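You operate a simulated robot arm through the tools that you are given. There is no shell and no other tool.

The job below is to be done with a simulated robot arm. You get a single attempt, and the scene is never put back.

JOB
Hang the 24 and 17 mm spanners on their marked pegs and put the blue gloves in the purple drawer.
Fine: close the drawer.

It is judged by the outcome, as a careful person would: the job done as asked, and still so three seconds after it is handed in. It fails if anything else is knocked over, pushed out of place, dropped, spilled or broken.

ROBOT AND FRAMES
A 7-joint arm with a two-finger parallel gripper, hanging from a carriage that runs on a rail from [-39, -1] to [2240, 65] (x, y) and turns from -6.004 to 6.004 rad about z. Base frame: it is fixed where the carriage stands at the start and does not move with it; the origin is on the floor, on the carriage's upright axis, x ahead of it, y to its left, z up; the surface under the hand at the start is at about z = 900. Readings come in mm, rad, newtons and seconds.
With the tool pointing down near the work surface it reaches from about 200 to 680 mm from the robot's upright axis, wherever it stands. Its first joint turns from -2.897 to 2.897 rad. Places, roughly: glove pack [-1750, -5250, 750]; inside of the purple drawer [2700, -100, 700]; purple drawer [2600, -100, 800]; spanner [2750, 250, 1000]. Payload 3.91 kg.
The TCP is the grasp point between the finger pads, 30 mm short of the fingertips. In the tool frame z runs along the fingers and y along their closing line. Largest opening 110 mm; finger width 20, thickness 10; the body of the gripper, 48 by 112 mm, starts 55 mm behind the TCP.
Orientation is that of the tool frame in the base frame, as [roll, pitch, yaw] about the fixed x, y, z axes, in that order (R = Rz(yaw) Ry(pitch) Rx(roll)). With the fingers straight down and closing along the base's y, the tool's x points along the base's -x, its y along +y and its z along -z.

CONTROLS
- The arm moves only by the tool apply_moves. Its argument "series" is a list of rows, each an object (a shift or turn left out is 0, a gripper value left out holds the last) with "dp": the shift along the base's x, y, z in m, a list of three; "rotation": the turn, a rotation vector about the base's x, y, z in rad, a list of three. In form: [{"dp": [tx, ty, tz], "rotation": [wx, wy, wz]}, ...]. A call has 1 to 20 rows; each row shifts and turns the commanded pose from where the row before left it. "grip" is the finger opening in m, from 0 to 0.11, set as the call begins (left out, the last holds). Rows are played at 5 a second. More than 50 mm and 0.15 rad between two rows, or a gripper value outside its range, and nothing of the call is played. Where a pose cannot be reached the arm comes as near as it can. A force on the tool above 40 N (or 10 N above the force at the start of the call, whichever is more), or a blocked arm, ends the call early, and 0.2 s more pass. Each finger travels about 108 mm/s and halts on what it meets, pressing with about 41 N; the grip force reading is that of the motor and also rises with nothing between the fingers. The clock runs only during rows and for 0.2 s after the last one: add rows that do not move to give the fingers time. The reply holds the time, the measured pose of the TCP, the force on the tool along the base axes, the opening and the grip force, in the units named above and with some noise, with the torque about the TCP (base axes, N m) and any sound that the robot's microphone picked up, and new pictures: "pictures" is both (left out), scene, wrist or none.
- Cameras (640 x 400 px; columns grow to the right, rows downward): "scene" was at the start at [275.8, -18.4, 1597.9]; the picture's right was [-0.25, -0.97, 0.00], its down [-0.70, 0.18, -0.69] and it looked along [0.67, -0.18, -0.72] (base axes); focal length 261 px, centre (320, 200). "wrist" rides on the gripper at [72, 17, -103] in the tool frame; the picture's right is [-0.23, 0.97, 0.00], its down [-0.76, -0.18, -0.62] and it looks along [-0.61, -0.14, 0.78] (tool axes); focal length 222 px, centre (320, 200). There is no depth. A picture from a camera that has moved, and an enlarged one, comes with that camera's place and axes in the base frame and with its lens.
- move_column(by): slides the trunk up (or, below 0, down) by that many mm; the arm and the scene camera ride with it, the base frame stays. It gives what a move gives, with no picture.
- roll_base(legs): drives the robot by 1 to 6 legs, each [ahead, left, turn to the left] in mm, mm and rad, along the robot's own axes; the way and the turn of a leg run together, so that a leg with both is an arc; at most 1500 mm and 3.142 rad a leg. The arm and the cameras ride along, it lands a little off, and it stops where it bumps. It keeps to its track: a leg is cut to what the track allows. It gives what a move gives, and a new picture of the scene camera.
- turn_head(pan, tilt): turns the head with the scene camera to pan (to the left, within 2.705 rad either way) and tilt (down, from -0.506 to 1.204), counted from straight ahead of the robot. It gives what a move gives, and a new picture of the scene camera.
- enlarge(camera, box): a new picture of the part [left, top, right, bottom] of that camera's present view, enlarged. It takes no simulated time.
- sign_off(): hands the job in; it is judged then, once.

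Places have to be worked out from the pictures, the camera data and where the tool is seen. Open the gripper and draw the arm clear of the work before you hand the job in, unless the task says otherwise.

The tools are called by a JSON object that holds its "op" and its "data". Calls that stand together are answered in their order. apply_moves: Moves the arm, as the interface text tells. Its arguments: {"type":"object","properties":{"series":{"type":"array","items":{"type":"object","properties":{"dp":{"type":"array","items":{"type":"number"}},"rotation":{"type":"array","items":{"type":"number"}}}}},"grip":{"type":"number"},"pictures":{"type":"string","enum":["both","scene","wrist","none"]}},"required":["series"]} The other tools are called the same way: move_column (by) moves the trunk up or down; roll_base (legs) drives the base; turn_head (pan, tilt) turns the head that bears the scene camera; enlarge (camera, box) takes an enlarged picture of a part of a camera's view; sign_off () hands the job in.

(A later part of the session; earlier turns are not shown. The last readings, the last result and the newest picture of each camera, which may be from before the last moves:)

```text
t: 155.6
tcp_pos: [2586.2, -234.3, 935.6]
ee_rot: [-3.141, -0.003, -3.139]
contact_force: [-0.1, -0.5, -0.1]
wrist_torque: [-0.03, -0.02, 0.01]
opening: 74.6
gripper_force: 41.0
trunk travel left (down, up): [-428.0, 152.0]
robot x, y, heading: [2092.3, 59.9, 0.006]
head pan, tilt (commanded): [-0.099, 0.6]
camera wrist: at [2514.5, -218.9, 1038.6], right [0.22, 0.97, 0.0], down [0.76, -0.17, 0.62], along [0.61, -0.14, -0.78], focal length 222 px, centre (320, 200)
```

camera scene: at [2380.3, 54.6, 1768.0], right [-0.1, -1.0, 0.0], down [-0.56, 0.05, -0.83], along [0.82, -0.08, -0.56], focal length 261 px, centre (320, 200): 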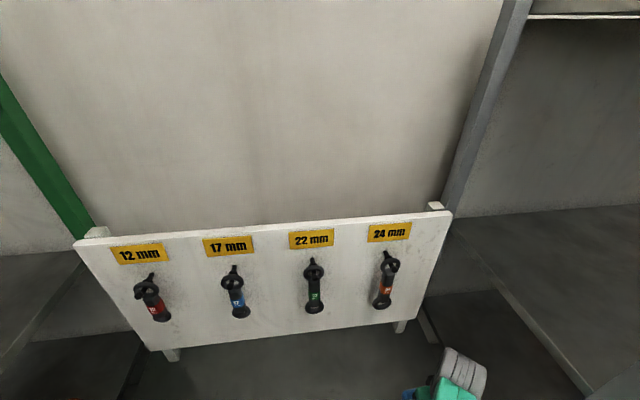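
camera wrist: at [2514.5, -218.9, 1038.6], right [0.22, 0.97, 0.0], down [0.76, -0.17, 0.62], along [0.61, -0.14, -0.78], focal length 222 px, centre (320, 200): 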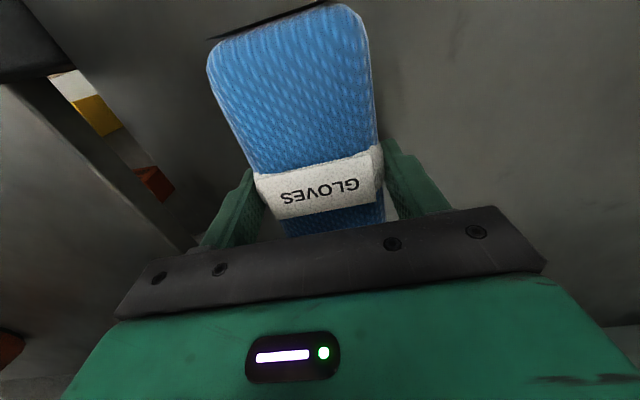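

Gripped at 74.6 mm. Lifting straight up.

{"op": "apply_moves", "data": {"series": [{"dp": [0, 0, 0.01]}, {"dp": [0, 0, 0.03]}, {"dp": [0, 0, 0.04]}, {"dp": [0, 0.01, 0.04]}, {"dp": [0, 0.02, 0.04]}, {"dp": [0, 0.02, 0.02]}], "pictures": "wrist"}}

{"op": "roll_base", "data": {"legs": [[-180, 0, 0]]}}

```text
t: 157.0
tcp_pos: [2588.2, -185.1, 1118.9]
ee_rot: [-3.141, -0.001, -3.14]
contact_force: [0.8, 0.3, -0.5]
wrist_torque: [-0.01, 0.01, 0.01]
opening: 74.4
gripper_force: 41.2
trunk travel left (down, up): [-428.0, 152.0]
robot x, y, heading: [2094.3, 60.8, 0.008]
head pan, tilt (commanded): [-0.099, 0.6]
camera wrist: at [2516.5, -168.3, 1221.5], right [0.22, 0.97, 0.0], down [0.76, -0.17, 0.62], along [0.61, -0.14, -0.78], focal length 222 px, centre (320, 200)
```

wrist: 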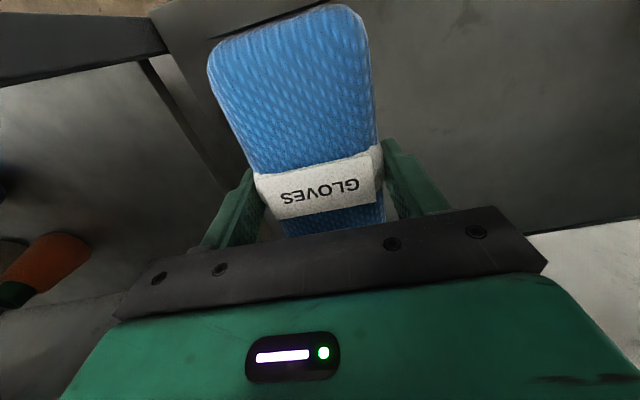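

```text
t: 158.5
tcp_pos: [2413.8, -190.9, 1118.1]
ee_rot: [-3.14, 0.001, -3.14]
contact_force: [0.5, 0.0, -1.0]
wrist_torque: [0.0, 0.03, -0.02]
opening: 74.5
gripper_force: 41.5
trunk travel left (down, up): [-428.0, 152.0]
robot x, y, heading: [1919.9, 54.3, 0.001]
head pan, tilt (commanded): [-0.099, 0.6]
camera scene: at [2204.8, 48.7, 1768.0], right [-0.1, -1.0, 0.0], down [-0.56, 0.06, -0.83], along [0.82, -0.08, -0.56], focal length 261 px, centre (320, 200)
```

scene: 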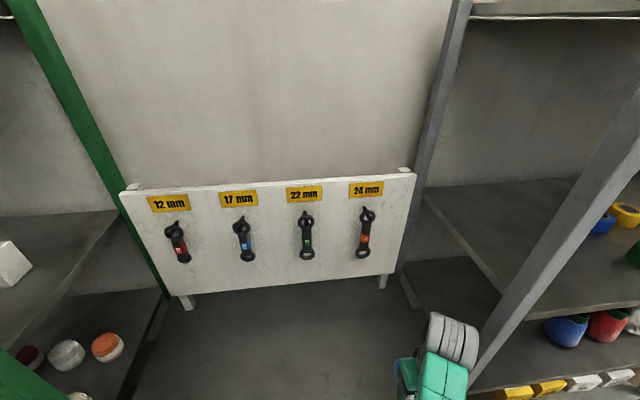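

Now move over the open drawer (target ≈[2312, −134]) and tilt the head down to see it.

{"op": "apply_moves", "data": {"series": [{"dp": [-0.034, 0.019, 0]}, {"dp": [-0.034, 0.019, 0]}, {"dp": [-0.034, 0.019, 0]}], "pictures": "wrist"}}

{"op": "turn_head", "data": {"pan": -0.3, "tilt": 1.15}}

```text
t: 159.3
tcp_pos: [2311.3, -136.1, 1117.7]
ee_rot: [-3.14, 0.0, -3.141]
contact_force: [-0.5, 0.0, -1.0]
wrist_torque: [0.01, 0.01, 0.02]
opening: 74.8
gripper_force: 40.6
trunk travel left (down, up): [-428.0, 152.0]
robot x, y, heading: [1919.6, 56.3, 0.002]
head pan, tilt (commanded): [-0.099, 0.6]
camera wrist: at [2239.2, -120.5, 1221.3], right [0.23, 0.97, 0.0], down [0.76, -0.18, 0.62], along [0.61, -0.14, -0.78], focal length 222 px, centre (320, 200)
```

wrist: 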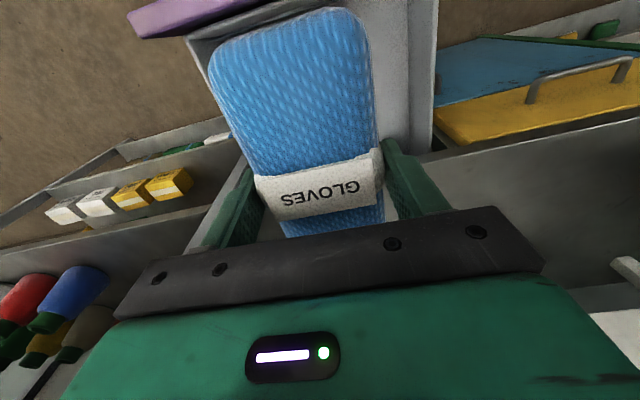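

```text
t: 160.2
tcp_pos: [2312.6, -137.6, 1117.6]
ee_rot: [-3.139, -0.001, -3.14]
contact_force: [-0.2, 0.0, -1.9]
wrist_torque: [0.0, 0.0, 0.02]
opening: 74.4
gripper_force: 41.2
trunk travel left (down, up): [-428.0, 152.0]
robot x, y, heading: [1918.0, 54.7, -0.005]
head pan, tilt (commanded): [-0.3, 1.15]
camera scene: at [2173.8, 39.9, 1726.3], right [-0.3, -0.96, 0.0], down [-0.87, 0.27, -0.41], along [0.39, -0.12, -0.91], focal length 261 px, centre (320, 200)
```

scene: 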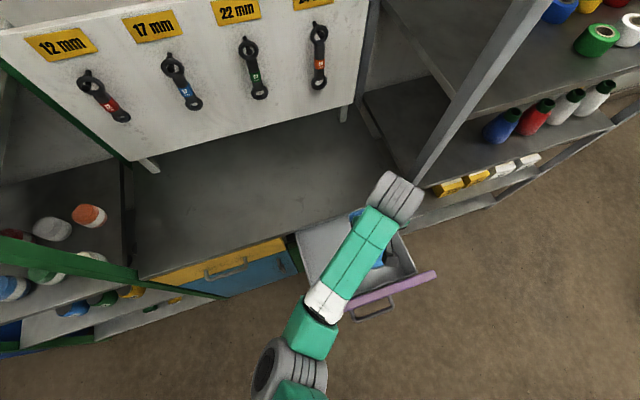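

The pack is over the drawer with clearance all round. I'll shift 8 mm toward the cabinet for margin to the front wall, then lower the trunk in two stages.

{"op": "apply_moves", "data": {"series": [{"dp": [0.008, 0.003, 0]}], "pictures": "none"}}

{"op": "move_column", "data": {"by": -200}}

{"op": "apply_moves", "data": {"series": [{"dp": [0, 0, 0]}], "pictures": "both"}}

```text
t: 160.7
tcp_pos: [2320.7, -132.9, 1118.0]
ee_rot: [3.141, -0.001, -3.14]
contact_force: [-0.7, 0.0, -0.8]
wrist_torque: [-0.01, 0.0, 0.01]
opening: 74.6
gripper_force: 40.9
trunk travel left (down, up): [-428.0, 152.0]
robot x, y, heading: [1917.7, 56.9, 0.005]
head pan, tilt (commanded): [-0.3, 1.15]
```

```text
t: 162.8
tcp_pos: [2320.2, -132.4, 917.0]
ee_rot: [3.141, 0.0, 3.141]
contact_force: [-0.7, 0.1, -0.6]
wrist_torque: [0.02, -0.02, 0.01]
opening: 74.1
gripper_force: 40.1
trunk travel left (down, up): [-228.0, 352.0]
robot x, y, heading: [1920.7, 51.1, -0.001]
head pan, tilt (commanded): [-0.3, 1.15]
```

```text
t: 163.2
tcp_pos: [2320.3, -133.3, 917.5]
ee_rot: [3.142, -0.001, -3.141]
contact_force: [0.7, 0.3, -1.3]
wrist_torque: [-0.01, 0.0, 0.0]
opening: 74.2
gripper_force: 40.3
trunk travel left (down, up): [-228.0, 352.0]
robot x, y, heading: [1918.7, 56.4, -0.0]
head pan, tilt (commanded): [-0.3, 1.15]
camera scene: at [2173.7, 39.9, 1526.3], right [-0.3, -0.96, 0.0], down [-0.87, 0.27, -0.41], along [0.39, -0.12, -0.91], focal length 261 px, centre (320, 200)
camera wrist: at [2247.8, -116.6, 1021.1], right [0.23, 0.97, 0.0], down [0.76, -0.18, 0.62], along [0.61, -0.14, -0.78], focal length 222 px, centre (320, 200)
```

scene: 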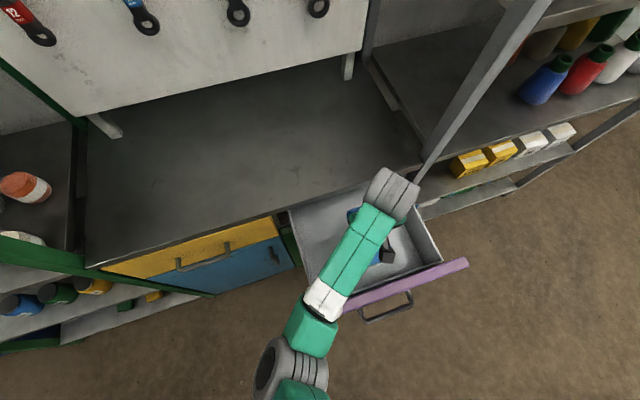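
wrist: 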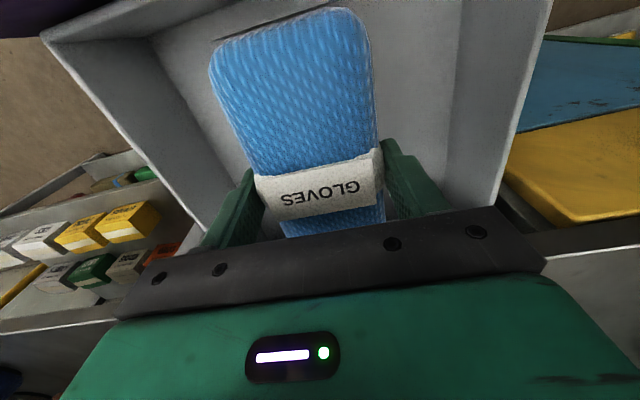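

The pack is between the drawer walls. I'll zoom to verify clearance to the front wall before going deeper.

{"op": "enlarge", "data": {"camera": "wrist", "box": [20, 0, 260, 150]}}

{"op": "enlarge", "data": {"camera": "scene", "box": [270, 160, 480, 330]}}

```text
2.67 times, centred on (140, 75) of wrist
camera zoom: at [2247.8, -116.6, 1021.1], right [0.23, 0.97, 0.0], down [0.76, -0.18, 0.62], along [0.61, -0.14, -0.78], focal length 592 px, centre (800, 533)
```

zoom: 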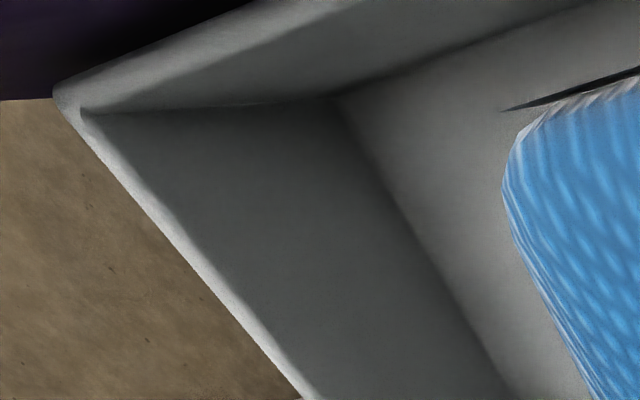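

```text
2.35 times, centred on (375, 245) of scene
camera zoom: at [2173.7, 39.9, 1526.3], right [-0.3, -0.96, 0.0], down [-0.87, 0.27, -0.41], along [0.39, -0.12, -0.91], focal length 614 px, centre (191, 94)
```

zoom: 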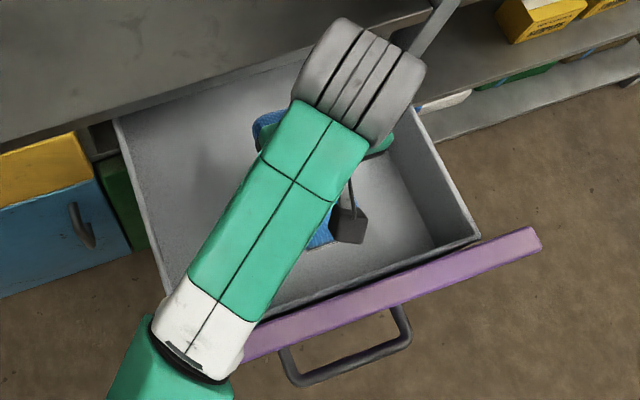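

Front inner wall is at x≈2220, rim z≈850, floor z≈750, so the pack has ~26 mm front clearance. Lower the trunk by 100 more, then finish with the arm until light contact.

{"op": "move_column", "data": {"by": -100}}

{"op": "apply_moves", "data": {"series": [{"dp": [0, 0, -0.006]}, {"dp": [0, 0, -0.006]}, {"dp": [0, 0, -0.004]}], "pictures": "both"}}

```text
t: 164.6
tcp_pos: [2319.6, -132.6, 817.9]
ee_rot: [3.141, -0.001, 3.141]
contact_force: [0.8, 0.1, -0.6]
wrist_torque: [0.02, -0.01, 0.02]
opening: 74.4
gripper_force: 41.1
trunk travel left (down, up): [-128.0, 452.0]
robot x, y, heading: [1921.4, 55.9, -0.006]
head pan, tilt (commanded): [-0.3, 1.15]
```

```text
t: 165.3
tcp_pos: [2322.9, -129.9, 803.9]
ee_rot: [-3.142, 0.005, -3.139]
contact_force: [-0.5, 0.0, -1.3]
wrist_torque: [0.01, 0.0, 0.02]
opening: 74.3
gripper_force: 41.1
trunk travel left (down, up): [-128.0, 452.0]
robot x, y, heading: [1914.0, 55.0, -0.0]
head pan, tilt (commanded): [-0.3, 1.15]
camera scene: at [2174.8, 41.0, 1427.7], right [-0.3, -0.96, 0.0], down [-0.87, 0.27, -0.41], along [0.39, -0.12, -0.91], focal length 261 px, centre (320, 200)
camera wrist: at [2250.0, -114.4, 907.2], right [0.23, 0.97, 0.0], down [0.76, -0.18, 0.63], along [0.61, -0.14, -0.78], focal length 222 px, centre (320, 200)
```

scene: 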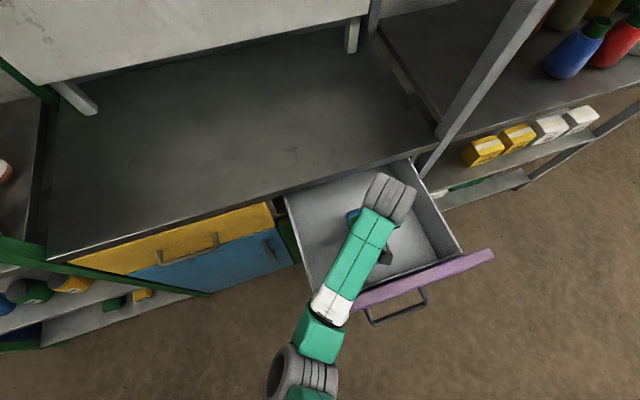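
wrist: 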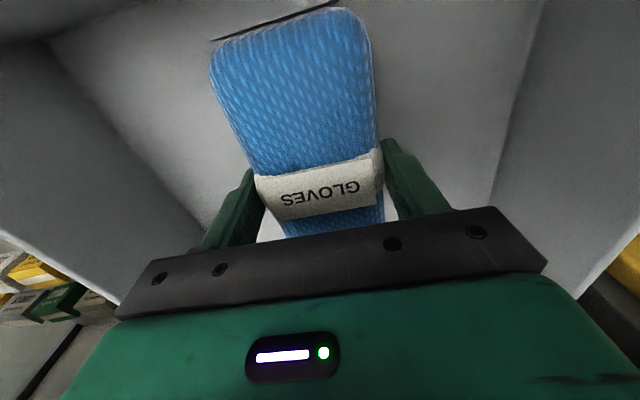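

The tool and head both shifted by 1–3 mm without tool force, so some arm link may be touching the drawer front. I'll zoom in before going further.

{"op": "enlarge", "data": {"camera": "scene", "box": [240, 220, 440, 400]}}

```text
2.22 times, centred on (340, 310) of scene
camera zoom: at [2174.8, 41.0, 1427.7], right [-0.3, -0.96, 0.0], down [-0.87, 0.27, -0.41], along [0.39, -0.12, -0.91], focal length 580 px, centre (276, -44)
```

zoom: 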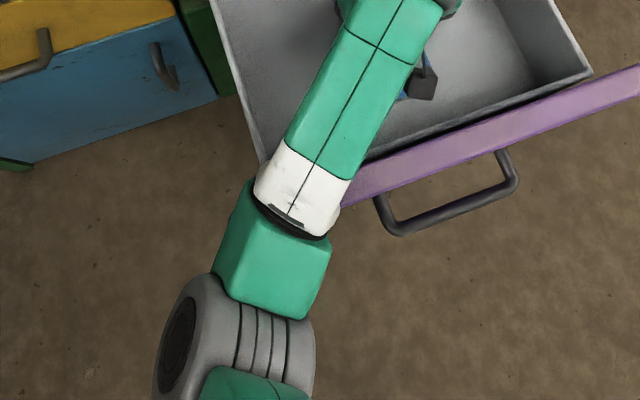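

The forearm crosses low over the open drawer's front panel, likely touching it. I'll raise the trunk 130 mm and instead reach down with the arm, so the elbow and forearm sit higher.

{"op": "move_column", "data": {"by": 130}}

{"op": "apply_moves", "data": {"series": [{"dp": [0, 0, -0.02]}, {"dp": [0, 0, -0.03]}, {"dp": [0, 0, -0.03]}], "pictures": "both"}}

```text
t: 166.9
tcp_pos: [2319.5, -132.9, 931.6]
ee_rot: [-3.141, -0.003, 3.141]
contact_force: [0.1, 0.0, -1.3]
wrist_torque: [-0.02, 0.03, 0.0]
opening: 74.4
gripper_force: 41.2
trunk travel left (down, up): [-258.0, 322.0]
robot x, y, heading: [1917.0, 52.7, 0.002]
head pan, tilt (commanded): [-0.3, 1.15]
```

```text
t: 167.7
tcp_pos: [2319.6, -132.4, 852.4]
ee_rot: [3.141, 0.001, 3.14]
contact_force: [0.1, -0.1, -1.4]
wrist_torque: [-0.02, 0.05, 0.03]
opening: 74.4
gripper_force: 41.0
trunk travel left (down, up): [-258.0, 322.0]
robot x, y, heading: [1917.5, 55.3, -0.003]
head pan, tilt (commanded): [-0.3, 1.15]
camera scene: at [2173.7, 39.9, 1556.3], right [-0.3, -0.96, 0.0], down [-0.87, 0.27, -0.41], along [0.39, -0.12, -0.91], focal length 261 px, centre (320, 200)
camera wrist: at [2247.4, -116.3, 956.5], right [0.23, 0.97, 0.0], down [0.76, -0.18, 0.62], along [0.61, -0.14, -0.78], focal length 222 px, centre (320, 200)
```

scene: 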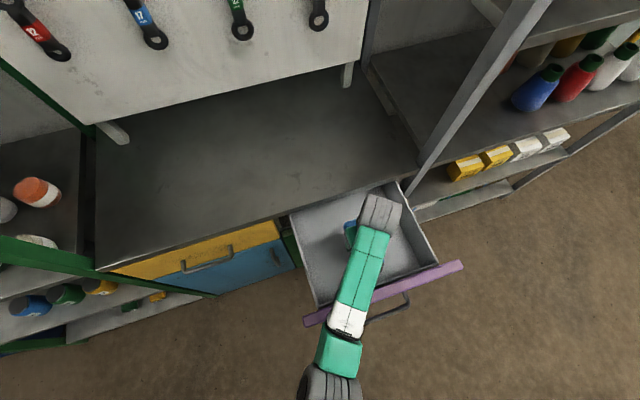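
wrist: 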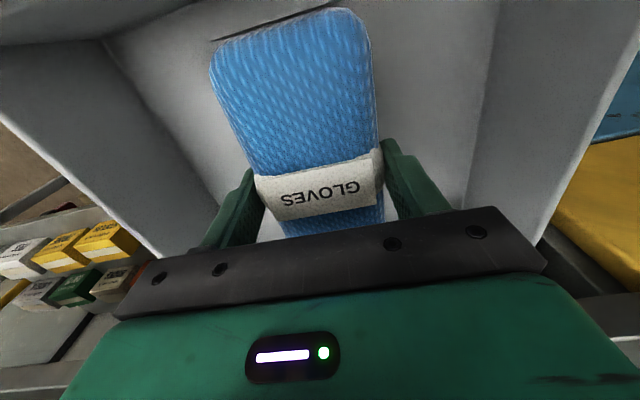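

The deflection is gone, confirming the contact is relieved. Continue lowering with the arm, watching head pose and force.

{"op": "apply_moves", "data": {"series": [{"dp": [0, 0, -0.015]}, {"dp": [0, 0, -0.015]}, {"dp": [0, 0, -0.01]}, {"dp": [0, 0, -0.006]}], "pictures": "both"}}

```text
t: 168.7
tcp_pos: [2319.5, -133.6, 805.9]
ee_rot: [-3.139, 0.001, 3.141]
contact_force: [-0.9, -0.2, -0.6]
wrist_torque: [0.02, 0.03, 0.02]
opening: 74.4
gripper_force: 41.0
trunk travel left (down, up): [-258.0, 322.0]
robot x, y, heading: [1922.2, 52.0, 0.001]
head pan, tilt (commanded): [-0.3, 1.15]
camera scene: at [2173.7, 39.8, 1556.3], right [-0.3, -0.96, 0.0], down [-0.87, 0.27, -0.41], along [0.39, -0.12, -0.91], focal length 261 px, centre (320, 200)
camera wrist: at [2247.2, -117.4, 908.7], right [0.23, 0.97, 0.0], down [0.76, -0.18, 0.62], along [0.61, -0.14, -0.78], focal length 222 px, centre (320, 200)
```

scene: 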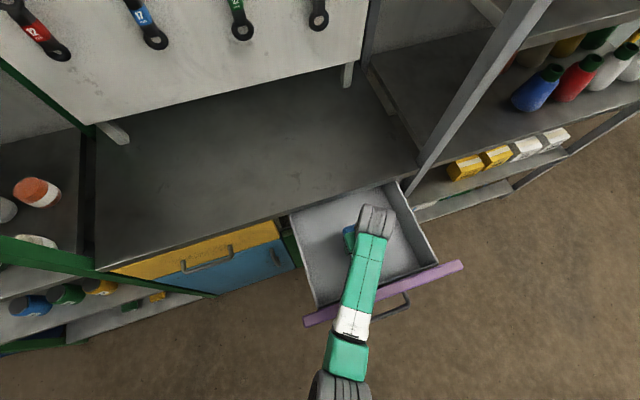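
wrist: 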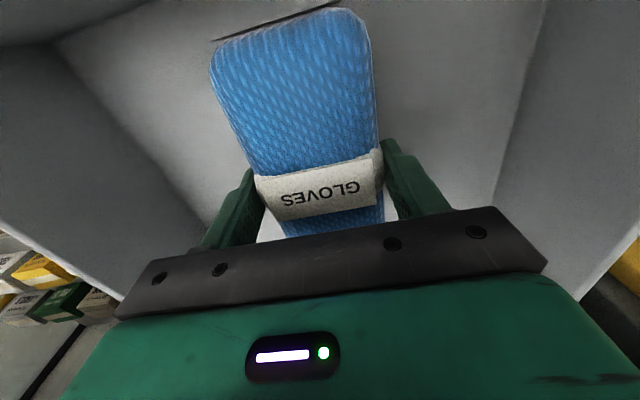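

Free of contact at z≈806. Lower gently in 3–4 mm steps until the pack touches the drawer floor.

{"op": "apply_moves", "data": {"series": [{"dp": [0, 0, -0.004]}, {"dp": [0, 0, -0.004]}, {"dp": [0, 0, -0.004]}, {"dp": [0, 0, -0.003]}], "pictures": "none"}}

{"op": "apply_moves", "data": {"series": [{"dp": [0, 0, -0.003]}, {"dp": [0, 0, -0.003]}], "pictures": "scene"}}

```text
t: 169.7
tcp_pos: [2317.8, -133.2, 790.1]
ee_rot: [-3.14, -0.002, 3.141]
contact_force: [-0.3, -0.2, -1.3]
wrist_torque: [0.02, 0.03, 0.02]
opening: 74.6
gripper_force: 40.8
trunk travel left (down, up): [-258.0, 322.0]
robot x, y, heading: [1919.4, 55.2, 0.0]
head pan, tilt (commanded): [-0.3, 1.15]
```

```text
t: 170.3
tcp_pos: [2320.0, -133.9, 784.8]
ee_rot: [3.141, -0.002, -3.141]
contact_force: [0.8, -0.1, -0.6]
wrist_torque: [0.0, 0.02, 0.0]
opening: 74.4
gripper_force: 41.4
trunk travel left (down, up): [-258.0, 322.0]
robot x, y, heading: [1919.3, 53.8, 0.001]
head pan, tilt (commanded): [-0.3, 1.15]
camera scene: at [2173.7, 39.9, 1556.3], right [-0.3, -0.96, 0.0], down [-0.87, 0.27, -0.41], along [0.39, -0.12, -0.91], focal length 261 px, centre (320, 200)
```

scene: 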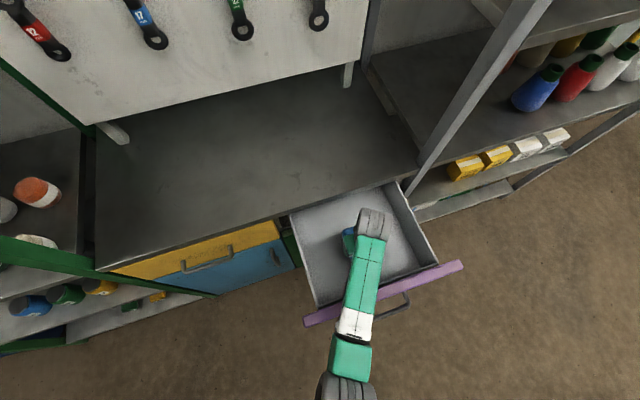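

Still no contact (pack bottom ≈749). Continue in 3 mm steps.

{"op": "apply_moves", "data": {"series": [{"dp": [0, 0, -0.003]}, {"dp": [0, 0, -0.003]}, {"dp": [0, 0, -0.003]}], "pictures": "none"}}

{"op": "apply_moves", "data": {"series": [{"dp": [0, 0, -0.003]}, {"dp": [0, 0, -0.003]}, {"dp": [0, 0, -0.003]}], "pictures": "both"}}

```text
t: 171.1
tcp_pos: [2319.7, -134.1, 776.0]
ee_rot: [3.142, -0.003, 3.14]
contact_force: [0.3, -0.4, -0.9]
wrist_torque: [-0.03, 0.02, -0.02]
opening: 74.4
gripper_force: 40.7
trunk travel left (down, up): [-258.0, 322.0]
robot x, y, heading: [1918.2, 55.7, -0.001]
head pan, tilt (commanded): [-0.3, 1.15]
```

```text
t: 171.9
tcp_pos: [2320.5, -131.8, 767.0]
ee_rot: [3.141, -0.001, -3.141]
contact_force: [-0.5, 0.3, -0.7]
wrist_torque: [0.0, -0.02, -0.01]
opening: 74.4
gripper_force: 41.0
trunk travel left (down, up): [-258.0, 322.0]
robot x, y, heading: [1921.2, 56.3, -0.002]
head pan, tilt (commanded): [-0.3, 1.15]
camera scene: at [2173.7, 39.9, 1556.3], right [-0.3, -0.96, 0.0], down [-0.87, 0.27, -0.41], along [0.39, -0.12, -0.91], focal length 261 px, centre (320, 200)
camera wrist: at [2246.9, -116.3, 870.2], right [0.23, 0.97, 0.0], down [0.76, -0.18, 0.62], along [0.61, -0.14, -0.78], focal length 222 px, centre (320, 200)
```

scene: 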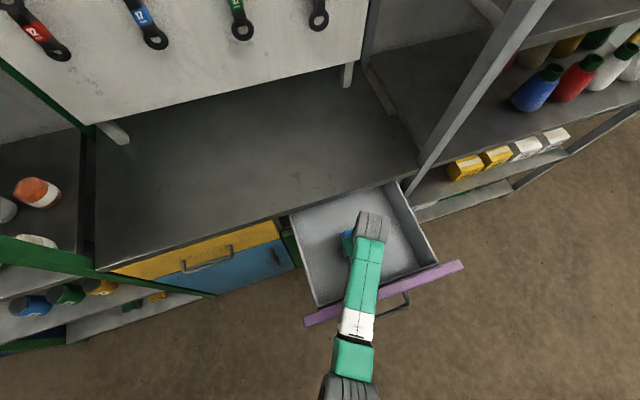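
wrist: 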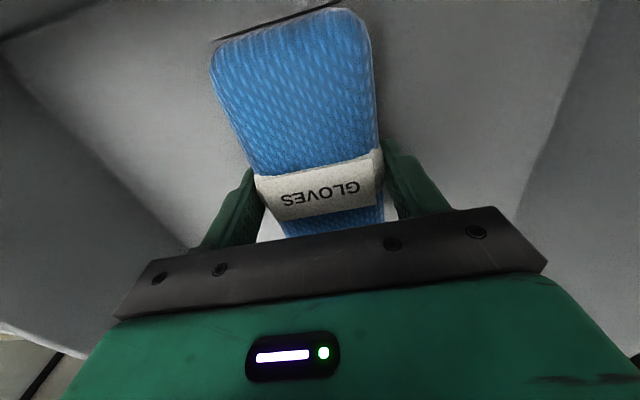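

Still above the floor; continue.

{"op": "apply_moves", "data": {"series": [{"dp": [0, 0, -0.003]}, {"dp": [0, 0, -0.003]}, {"dp": [0, 0, -0.003]}], "pictures": "none"}}

{"op": "apply_moves", "data": {"series": [{"dp": [0, 0, -0.003]}, {"dp": [0, 0, -0.003]}], "pictures": "wrist"}}

```text
t: 172.7
tcp_pos: [2319.0, -133.3, 758.5]
ee_rot: [-3.14, -0.002, -3.14]
contact_force: [-0.2, 0.2, -0.8]
wrist_torque: [-0.01, 0.04, -0.04]
opening: 74.6
gripper_force: 41.0
trunk travel left (down, up): [-258.0, 322.0]
robot x, y, heading: [1918.2, 56.4, -0.003]
head pan, tilt (commanded): [-0.3, 1.15]
```

```text
t: 173.3
tcp_pos: [2320.2, -132.5, 752.0]
ee_rot: [-3.14, 0.0, 3.141]
contact_force: [0.0, 0.0, -1.2]
wrist_torque: [0.02, 0.02, -0.01]
opening: 74.4
gripper_force: 41.3
trunk travel left (down, up): [-258.0, 322.0]
robot x, y, heading: [1921.6, 57.1, -0.003]
head pan, tilt (commanded): [-0.3, 1.15]
camera wrist: at [2247.8, -117.0, 854.8], right [0.23, 0.97, 0.0], down [0.76, -0.18, 0.62], along [0.61, -0.14, -0.78], focal length 222 px, centre (320, 200)
```

wrist: 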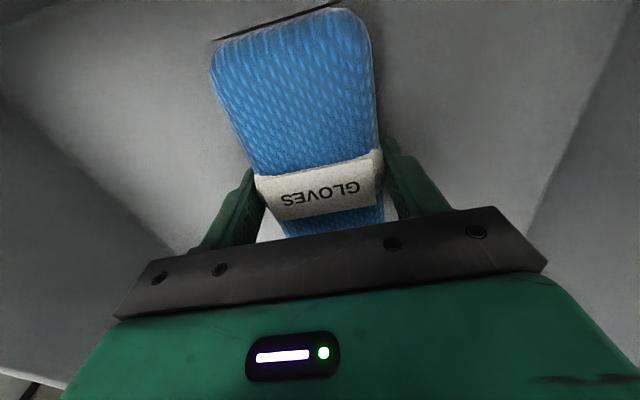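

Floor edges suggest the floor is just below the pack now. Continue in 2 mm steps.

{"op": "apply_moves", "data": {"series": [{"dp": [0, 0, -0.002]}, {"dp": [0, 0, -0.002]}, {"dp": [0, 0, -0.002]}], "pictures": "none"}}

{"op": "apply_moves", "data": {"series": [{"dp": [0, 0, -0.002]}, {"dp": [0, 0, -0.002]}, {"dp": [0, 0, -0.002]}], "pictures": "scene"}}

```text
t: 174.1
tcp_pos: [2319.7, -133.1, 745.9]
ee_rot: [-3.141, 0.0, 3.141]
contact_force: [0.7, -0.2, -1.3]
wrist_torque: [-0.01, 0.0, -0.01]
opening: 74.1
gripper_force: 41.2
trunk travel left (down, up): [-258.0, 322.0]
robot x, y, heading: [1916.7, 56.0, -0.0]
head pan, tilt (commanded): [-0.3, 1.15]
```

```text
t: 174.9
tcp_pos: [2322.4, -133.2, 742.5]
ee_rot: [-3.141, 0.004, -3.14]
contact_force: [-1.5, 3.8, 28.4]
wrist_torque: [0.26, 1.09, 0.0]
opening: 74.4
gripper_force: 41.3
trunk travel left (down, up): [-258.0, 322.0]
robot x, y, heading: [1916.8, 56.0, -0.001]
head pan, tilt (commanded): [-0.3, 1.15]
camera scene: at [2174.5, 39.9, 1557.1], right [-0.3, -0.96, 0.0], down [-0.87, 0.27, -0.41], along [0.39, -0.12, -0.91], focal length 261 px, centre (320, 200)
```

scene: 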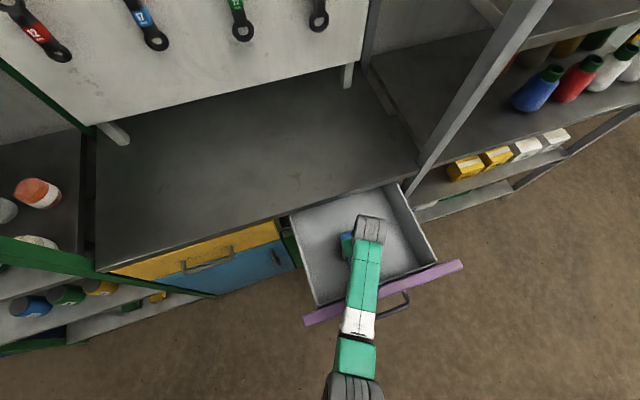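

The pack is on the drawer floor (28 N). I'll relieve 2 mm and open the fingers.

{"op": "apply_moves", "data": {"series": [{"dp": [0, 0, 0.002]}, {"dp": [0, 0, 0.001]}], "pictures": "none"}}

{"op": "apply_moves", "data": {"series": [{"dp": [0, 0, 0]}, {"dp": [0, 0, 0]}, {"dp": [0, 0, 0]}], "grip": 0.11, "pictures": "wrist"}}

```text
t: 175.5
tcp_pos: [2320.5, -133.3, 742.8]
ee_rot: [-3.139, 0.002, 3.141]
contact_force: [0.9, -0.2, 8.3]
wrist_torque: [-0.01, -0.68, -0.04]
opening: 74.1
gripper_force: 40.4
trunk travel left (down, up): [-258.0, 322.0]
robot x, y, heading: [1916.4, 57.3, -0.0]
head pan, tilt (commanded): [-0.3, 1.15]
```

```text
t: 176.3
tcp_pos: [2319.0, -131.7, 742.4]
ee_rot: [3.141, -0.002, -3.141]
contact_force: [-0.7, -0.1, 0.0]
wrist_torque: [-0.01, 0.02, 0.0]
opening: 109.9
gripper_force: 0.1
trunk travel left (down, up): [-258.0, 322.0]
robot x, y, heading: [1914.9, 55.0, 0.001]
head pan, tilt (commanded): [-0.3, 1.15]
camera wrist: at [2247.3, -116.2, 845.9], right [0.23, 0.97, 0.0], down [0.76, -0.18, 0.62], along [0.61, -0.14, -0.78], focal length 222 px, centre (320, 200)
```

wrist: 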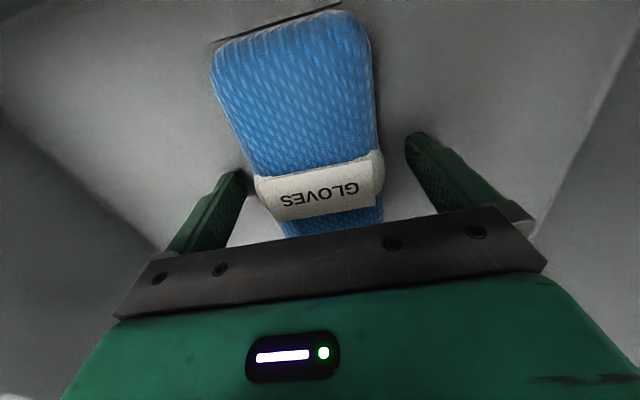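

The pack lies flat in the drawer. Lift straight out.

{"op": "apply_moves", "data": {"series": [{"dp": [0, 0, 0.02]}, {"dp": [0, 0, 0.03]}, {"dp": [0, 0, 0.04]}, {"dp": [0, 0, 0.04]}, {"dp": [0, 0, 0.04]}, {"dp": [0, 0, 0.04]}, {"dp": [0, 0, 0.03]}], "pictures": "both"}}

{"op": "move_column", "data": {"by": 150}}

```text
t: 177.9
tcp_pos: [2328.1, -135.8, 944.9]
ee_rot: [-3.141, -0.002, -3.132]
contact_force: [-2.0, 0.2, -3.4]
wrist_torque: [0.0, -0.19, -0.03]
opening: 110.0
gripper_force: 0.0
out of reach, approached as far as the arm can: row 5, 6
trunk travel left (down, up): [-258.0, 322.0]
robot x, y, heading: [1917.6, 53.6, -0.001]
head pan, tilt (commanded): [-0.3, 1.15]
camera scene: at [2174.2, 41.4, 1556.1], right [-0.3, -0.96, 0.0], down [-0.87, 0.27, -0.41], along [0.39, -0.12, -0.91], focal length 261 px, centre (320, 200)
camera wrist: at [2255.3, -120.6, 1048.0], right [0.22, 0.98, 0.0], down [0.76, -0.17, 0.62], along [0.61, -0.14, -0.78], focal length 222 px, centre (320, 200)
```

scene: 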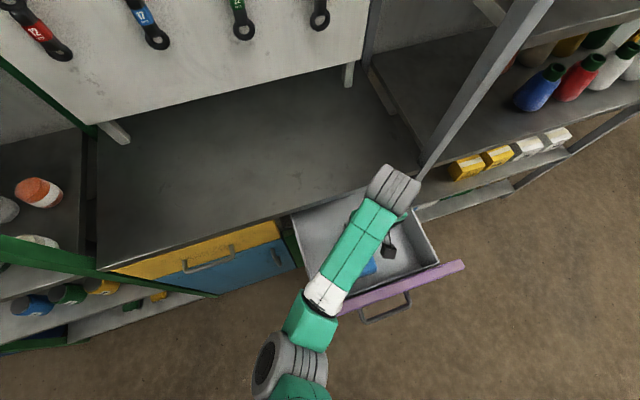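
wrist: 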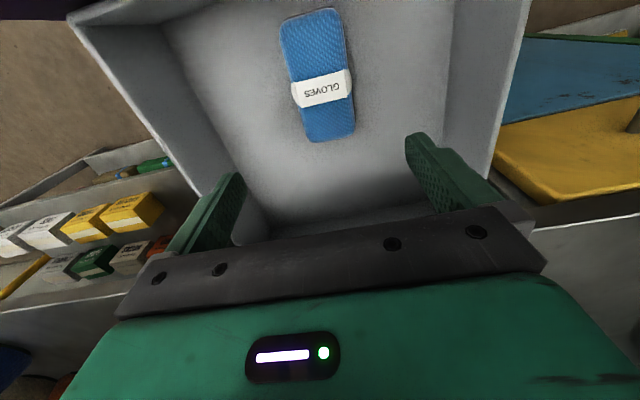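

```text
t: 179.7
tcp_pos: [2325.7, -140.8, 1093.2]
ee_rot: [3.142, -0.001, -3.141]
contact_force: [-0.2, -0.2, 0.2]
wrist_torque: [-0.06, -0.01, 0.01]
opening: 110.1
gripper_force: 0.0
trunk travel left (down, up): [-408.0, 172.0]
robot x, y, heading: [1918.8, 55.5, -0.001]
head pan, tilt (commanded): [-0.3, 1.15]
```

The gloves lie in the drawer. I'll check the state from the raised position.

{"op": "apply_moves", "data": {"series": [{"dp": [0, 0, 0]}], "pictures": "both"}}

```text
t: 180.1
tcp_pos: [2326.4, -141.1, 1094.3]
ee_rot: [3.14, -0.001, -3.141]
contact_force: [0.1, -0.1, 0.4]
wrist_torque: [0.04, 0.01, -0.02]
opening: 109.8
gripper_force: 0.0
trunk travel left (down, up): [-408.0, 172.0]
robot x, y, heading: [1916.2, 55.2, 0.004]
head pan, tilt (commanded): [-0.3, 1.15]
camera scene: at [2173.8, 39.8, 1706.3], right [-0.3, -0.96, 0.0], down [-0.87, 0.27, -0.41], along [0.39, -0.12, -0.91], focal length 261 px, centre (320, 200)
camera wrist: at [2253.5, -124.3, 1197.1], right [0.23, 0.97, 0.0], down [0.76, -0.18, 0.62], along [0.61, -0.14, -0.78], focal length 222 px, centre (320, 200)
```

scene: 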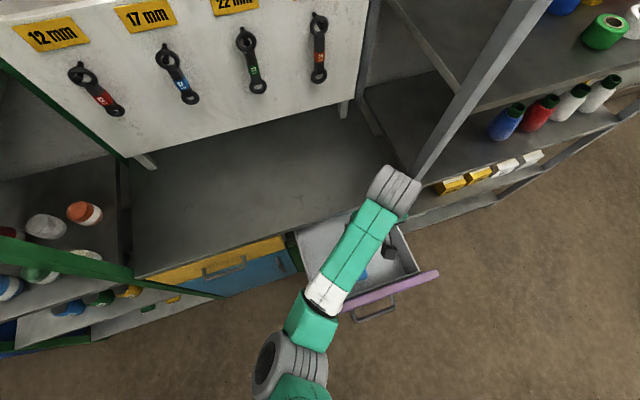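
wrist: 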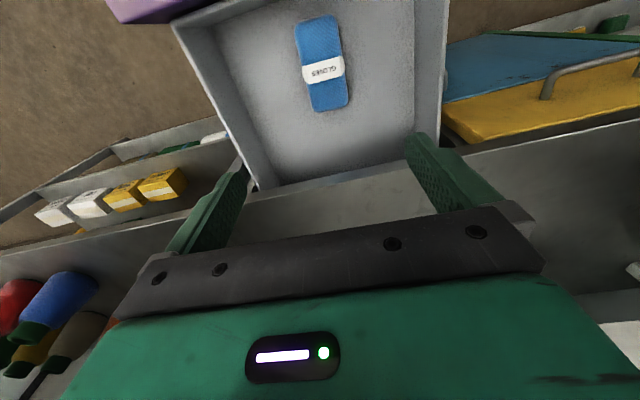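

All as expected: spanners hung, gloves in the drawer. Now to close it: roll back, turn the tool horizontal, then push on the drawer face with closed fingers above the handle.

{"op": "roll_base", "data": {"legs": [[-200, 0, 0]]}}

{"op": "apply_moves", "data": {"series": [{"dp": [-0.01, 0, 0], "rotation": [0, 0, -0.15]}, {"dp": [-0.01, 0, 0], "rotation": [0, 0, -0.15]}, {"dp": [-0.01, 0, 0], "rotation": [0, 0, -0.15]}, {"dp": [-0.01, 0, 0], "rotation": [0, 0, -0.15]}, {"dp": [-0.01, 0, 0], "rotation": [0, 0, -0.15]}, {"rotation": [0, 0, -0.15]}, {"rotation": [0, 0, -0.15]}, {"rotation": [0, 0, -0.15]}, {"rotation": [0, 0, -0.15]}, {"rotation": [0, 0, -0.15]}, {"rotation": [0, 0, -0.036]}], "pictures": "none"}}

{"op": "apply_moves", "data": {"series": [{"dp": [-0.008, 0, 0], "rotation": [0.0053, -0.1499, 0]}, {"dp": [-0.008, 0, 0], "rotation": [0.0053, -0.1499, 0]}, {"dp": [-0.008, 0, 0], "rotation": [0.0053, -0.1499, 0]}, {"dp": [-0.008, 0, 0], "rotation": [0.0053, -0.1499, 0]}, {"dp": [-0.008, 0, 0], "rotation": [0.0053, -0.1499, 0]}, {"dp": [-0.008, 0, 0], "rotation": [0.0053, -0.1499, 0]}, {"rotation": [0.0053, -0.1499, 0]}, {"rotation": [0.0053, -0.1499, 0]}, {"rotation": [0.0053, -0.1499, 0]}, {"rotation": [0.0053, -0.1499, 0]}, {"rotation": [0.0025, -0.0708, 0]}], "grip": 0.0, "pictures": "both"}}

```text
t: 181.7
tcp_pos: [2126.6, -146.6, 1093.7]
ee_rot: [3.142, -0.002, 3.14]
contact_force: [-0.2, 0.6, 0.0]
wrist_torque: [0.0, -0.02, 0.02]
opening: 110.1
gripper_force: 0.0
trunk travel left (down, up): [-408.0, 172.0]
robot x, y, heading: [1720.2, 49.5, 0.003]
head pan, tilt (commanded): [-0.3, 1.15]
camera scene: at [1973.9, 33.8, 1706.3], right [-0.3, -0.95, 0.0], down [-0.87, 0.27, -0.41], along [0.39, -0.12, -0.91], focal length 261 px, centre (320, 200)
```

scene: 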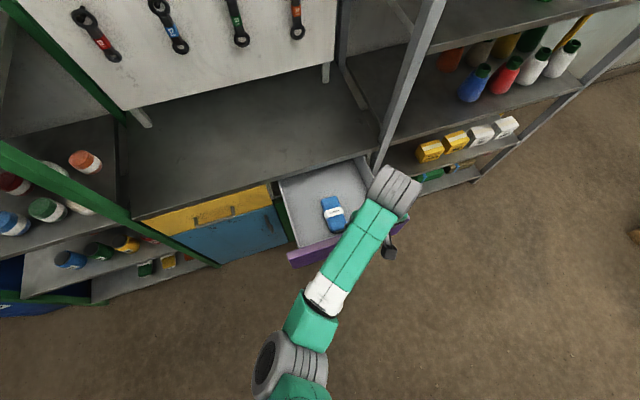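

```text
t: 184.1
tcp_pos: [2075.5, -147.0, 1093.8]
ee_rot: [-3.141, -0.004, 1.603]
contact_force: [-0.8, 0.3, -0.1]
wrist_torque: [0.0, 0.0, -0.01]
opening: 109.9
gripper_force: 0.1
trunk travel left (down, up): [-408.0, 172.0]
robot x, y, heading: [1718.7, 49.3, -0.0]
head pan, tilt (commanded): [-0.3, 1.15]
```

```text
t: 186.5
tcp_pos: [2027.4, -146.8, 1093.1]
ee_rot: [1.57, 0.0, 1.605]
contact_force: [-1.0, 0.1, 0.3]
wrist_torque: [0.01, 0.0, -0.03]
opening: 0.3
gripper_force: 38.1
trunk travel left (down, up): [-408.0, 172.0]
robot x, y, heading: [1718.8, 46.6, -0.003]
head pan, tilt (commanded): [-0.3, 1.15]
camera scene: at [1973.9, 33.8, 1706.3], right [-0.3, -0.95, 0.0], down [-0.87, 0.27, -0.41], along [0.39, -0.12, -0.91], focal length 261 px, centre (320, 200)
camera wrist: at [1921.3, -78.9, 1110.6], right [0.01, -0.23, 0.97], down [-0.6, -0.78, -0.18], along [0.8, -0.58, -0.14], focal length 222 px, centre (320, 200)
```

scene: 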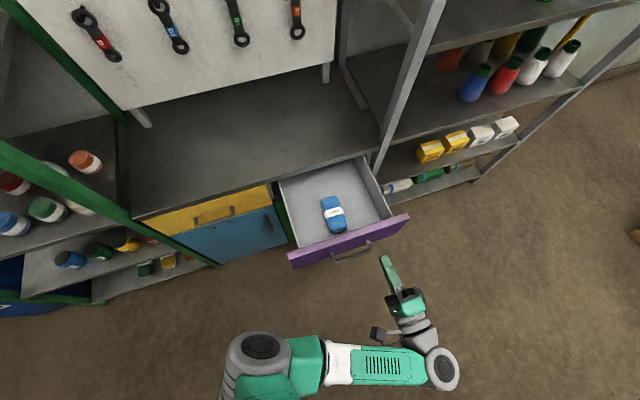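
wrist: 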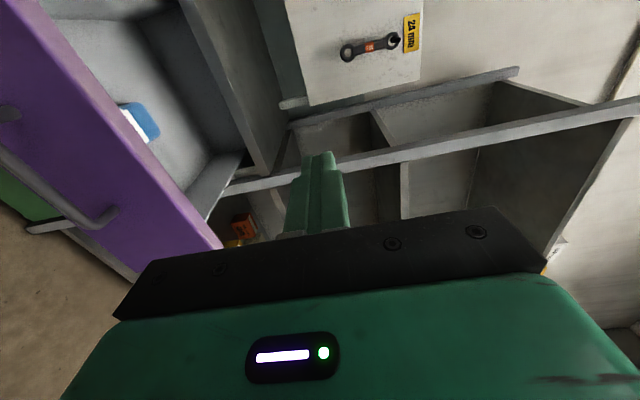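

The drawer panel is at x≈2165, centred at y≈−125, with the gloves inside. I'll centre the tool laterally and lower the trunk to push height (z≈832).

{"op": "apply_moves", "data": {"series": [{"dp": [0, 0.02, 0]}], "pictures": "none"}}

{"op": "move_column", "data": {"by": -261}}

{"op": "turn_head", "data": {"pan": -0.2, "tilt": 0.9}}

```text
t: 186.9
tcp_pos: [2028.9, -126.8, 1092.9]
ee_rot: [1.57, 0.0, 1.608]
contact_force: [0.6, 0.3, -0.1]
wrist_torque: [0.02, 0.01, 0.0]
opening: 0.0
gripper_force: 38.1
trunk travel left (down, up): [-408.0, 172.0]
robot x, y, heading: [1721.3, 51.1, -0.005]
head pan, tilt (commanded): [-0.3, 1.15]
```

```text
t: 189.6
tcp_pos: [2028.7, -126.6, 832.5]
ee_rot: [1.571, -0.001, 1.607]
contact_force: [0.2, -0.5, -0.9]
wrist_torque: [0.0, 0.0, 0.0]
opening: 0.0
gripper_force: 37.9
trunk travel left (down, up): [-147.0, 433.0]
robot x, y, heading: [1716.7, 46.6, -0.001]
head pan, tilt (commanded): [-0.3, 1.15]
```

```text
t: 190.3
tcp_pos: [2027.6, -126.0, 832.4]
ee_rot: [1.571, 0.0, 1.608]
contact_force: [0.0, 0.1, 0.3]
wrist_torque: [-0.01, -0.03, 0.02]
opening: 0.0
gripper_force: 37.8
trunk travel left (down, up): [-147.0, 433.0]
robot x, y, heading: [1719.3, 50.3, -0.002]
head pan, tilt (commanded): [-0.201, 0.901]
camera scene: at [1990.9, 36.3, 1462.2], right [-0.2, -0.98, 0.0], down [-0.77, 0.16, -0.62], along [0.61, -0.12, -0.78], focal length 261 px, centre (320, 200)
```

scene: 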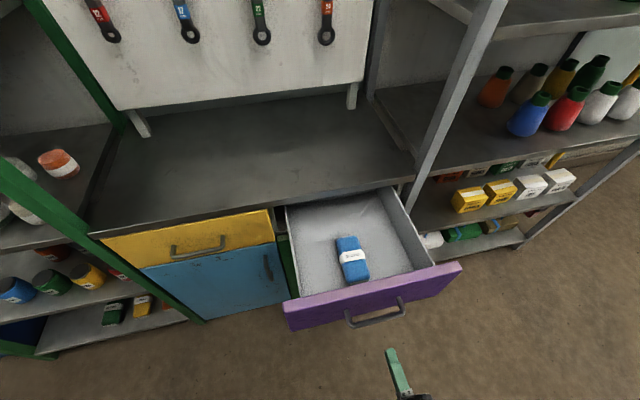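

Clear view of the drawer with gloves inside and the tool in front of the panel. Roll forward 90 mm, then push slowly with the arm.

{"op": "roll_base", "data": {"legs": [[90, 0, 0]]}}

{"op": "apply_moves", "data": {"series": [{"dp": [0.01, 0.0004, 0]}, {"dp": [0.01, 0.0004, 0]}, {"dp": [0.015, 0.0006, 0]}, {"dp": [0.015, 0.0006, 0]}, {"dp": [0.015, 0.0006, 0]}, {"dp": [0.015, 0.0006, 0]}], "pictures": "both"}}

```text
t: 191.4
tcp_pos: [2119.7, -123.7, 832.3]
ee_rot: [1.571, 0.0, 1.607]
contact_force: [0.8, 0.5, -0.7]
wrist_torque: [0.0, 0.02, 0.04]
opening: 0.0
gripper_force: 37.5
trunk travel left (down, up): [-147.0, 433.0]
robot x, y, heading: [1811.4, 53.7, 0.003]
head pan, tilt (commanded): [-0.201, 0.901]
camera scene: at [2082.4, 39.1, 1462.4], right [-0.2, -0.98, 0.0], down [-0.77, 0.16, -0.62], along [0.61, -0.12, -0.78], focal length 261 px, centre (320, 200)
```

scene: 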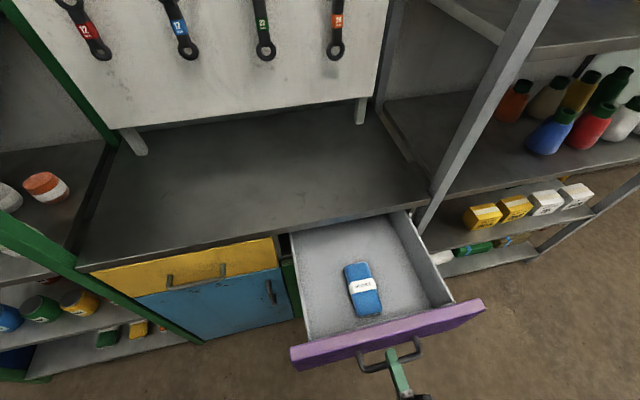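

```text
t: 192.8
tcp_pos: [2200.0, -121.7, 831.6]
ee_rot: [1.57, 0.0, 1.607]
contact_force: [0.5, -0.1, 1.0]
wrist_torque: [-0.02, -0.02, -0.01]
opening: 0.0
gripper_force: 37.7
trunk travel left (down, up): [-147.0, 433.0]
robot x, y, heading: [1811.7, 52.3, -0.0]
head pan, tilt (commanded): [-0.201, 0.901]
camera scene: at [2082.2, 39.1, 1462.3], right [-0.2, -0.98, 0.0], down [-0.77, 0.16, -0.62], along [0.61, -0.12, -0.78], focal length 261 px, centre (320, 200)
camera wrist: at [2094.4, -53.9, 848.7], right [0.01, -0.23, 0.97], down [-0.59, -0.78, -0.18], along [0.8, -0.58, -0.14], focal length 222 px, centre (320, 200)
```

scene: 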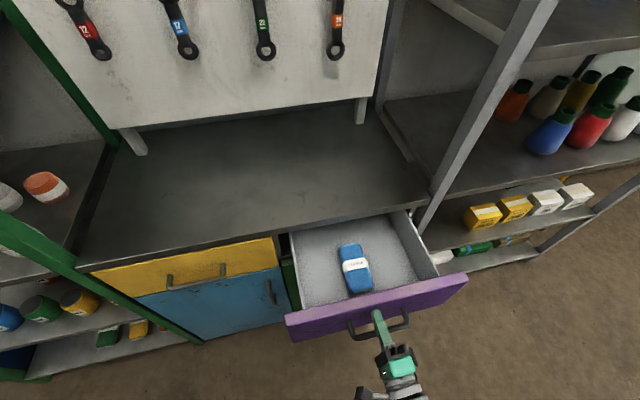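
wrist: 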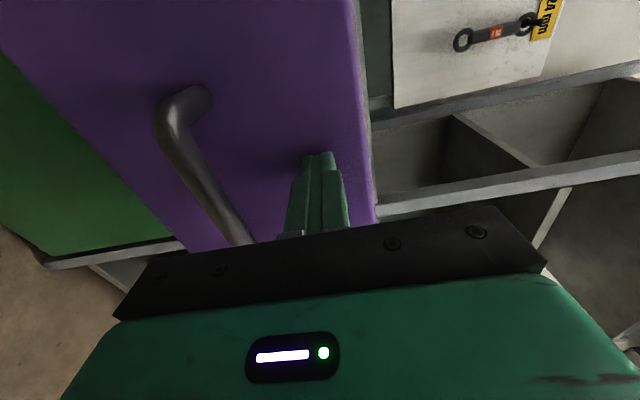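

The drawer slides in smoothly. Continue with another 90 mm by arm, then roll.

{"op": "apply_moves", "data": {"series": [{"dp": [0.015, 0.0006, 0]}, {"dp": [0.015, 0.0006, 0]}, {"dp": [0.015, 0.0006, 0]}, {"dp": [0.015, 0.0006, 0]}, {"dp": [0.015, 0.0006, 0]}, {"dp": [0.015, 0.0006, 0]}], "pictures": "scene"}}

{"op": "roll_base", "data": {"legs": [[90, 0, 0]]}}

```text
t: 194.2
tcp_pos: [2289.9, -118.4, 832.2]
ee_rot: [1.57, -0.001, 1.607]
contact_force: [0.5, 0.1, -0.1]
wrist_torque: [0.0, 0.0, 0.02]
opening: 0.0
gripper_force: 37.5
trunk travel left (down, up): [-147.0, 433.0]
robot x, y, heading: [1811.0, 51.8, -0.005]
head pan, tilt (commanded): [-0.201, 0.901]
camera scene: at [2082.2, 39.1, 1462.3], right [-0.2, -0.98, 0.0], down [-0.77, 0.16, -0.62], along [0.61, -0.12, -0.78], focal length 261 px, centre (320, 200)
```

scene: 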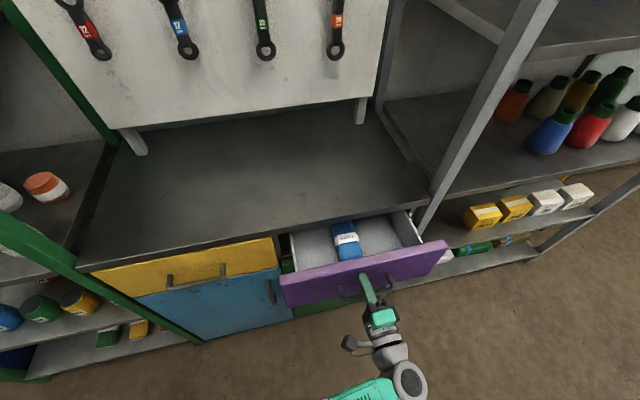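

```text
t: 195.3
tcp_pos: [2381.0, -115.8, 831.5]
ee_rot: [1.571, 0.0, 1.607]
contact_force: [0.4, -0.3, -0.2]
wrist_torque: [-0.03, 0.0, 0.01]
opening: 0.0
gripper_force: 38.5
trunk travel left (down, up): [-147.0, 433.0]
robot x, y, heading: [1901.1, 54.2, -0.006]
head pan, tilt (commanded): [-0.201, 0.901]
camera scene: at [2173.5, 41.5, 1462.4], right [-0.2, -0.98, 0.0], down [-0.77, 0.16, -0.62], along [0.61, -0.12, -0.78], focal length 261 px, centre (320, 200)
```

scene: 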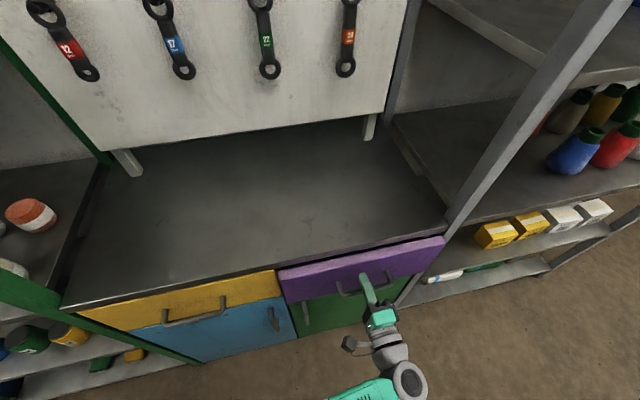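

Nearly closed. Push the last ~40 mm slowly with the arm until it stops.

{"op": "apply_moves", "data": {"series": [{"dp": [0.01, 0.0004, 0]}, {"dp": [0.01, 0.0004, 0]}, {"dp": [0.008, 0.0003, 0]}, {"dp": [0.005, 0, 0]}, {"dp": [0.005, 0, 0]}, {"dp": [0.004, 0, 0]}, {"dp": [0.004, 0, 0]}, {"dp": [0.004, 0, 0]}], "pictures": "both"}}

```text
t: 197.2
tcp_pos: [2424.7, -116.4, 830.6]
ee_rot: [1.573, 0.0, 1.607]
contact_force: [-20.5, 2.8, 9.2]
wrist_torque: [-0.14, -0.32, -0.06]
opening: 0.3
gripper_force: 37.9
trunk travel left (down, up): [-147.0, 433.0]
robot x, y, heading: [1901.6, 52.9, -0.001]
head pan, tilt (commanded): [-0.201, 0.901]
camera scene: at [2170.8, 41.8, 1461.7], right [-0.2, -0.98, 0.0], down [-0.77, 0.16, -0.62], along [0.61, -0.12, -0.79], focal length 261 px, centre (320, 200)
camera wrist: at [2319.8, -47.4, 847.8], right [0.01, -0.23, 0.97], down [-0.6, -0.78, -0.18], along [0.8, -0.58, -0.14], focal length 222 px, centre (320, 200)
```

scene: 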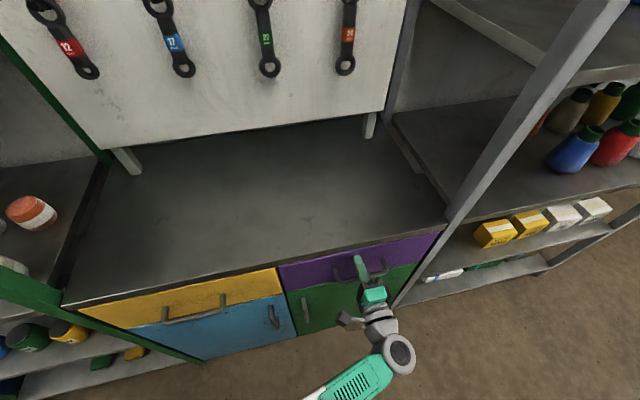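
wrist: 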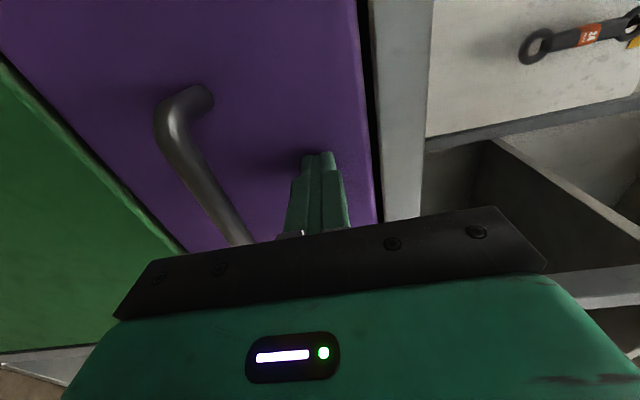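

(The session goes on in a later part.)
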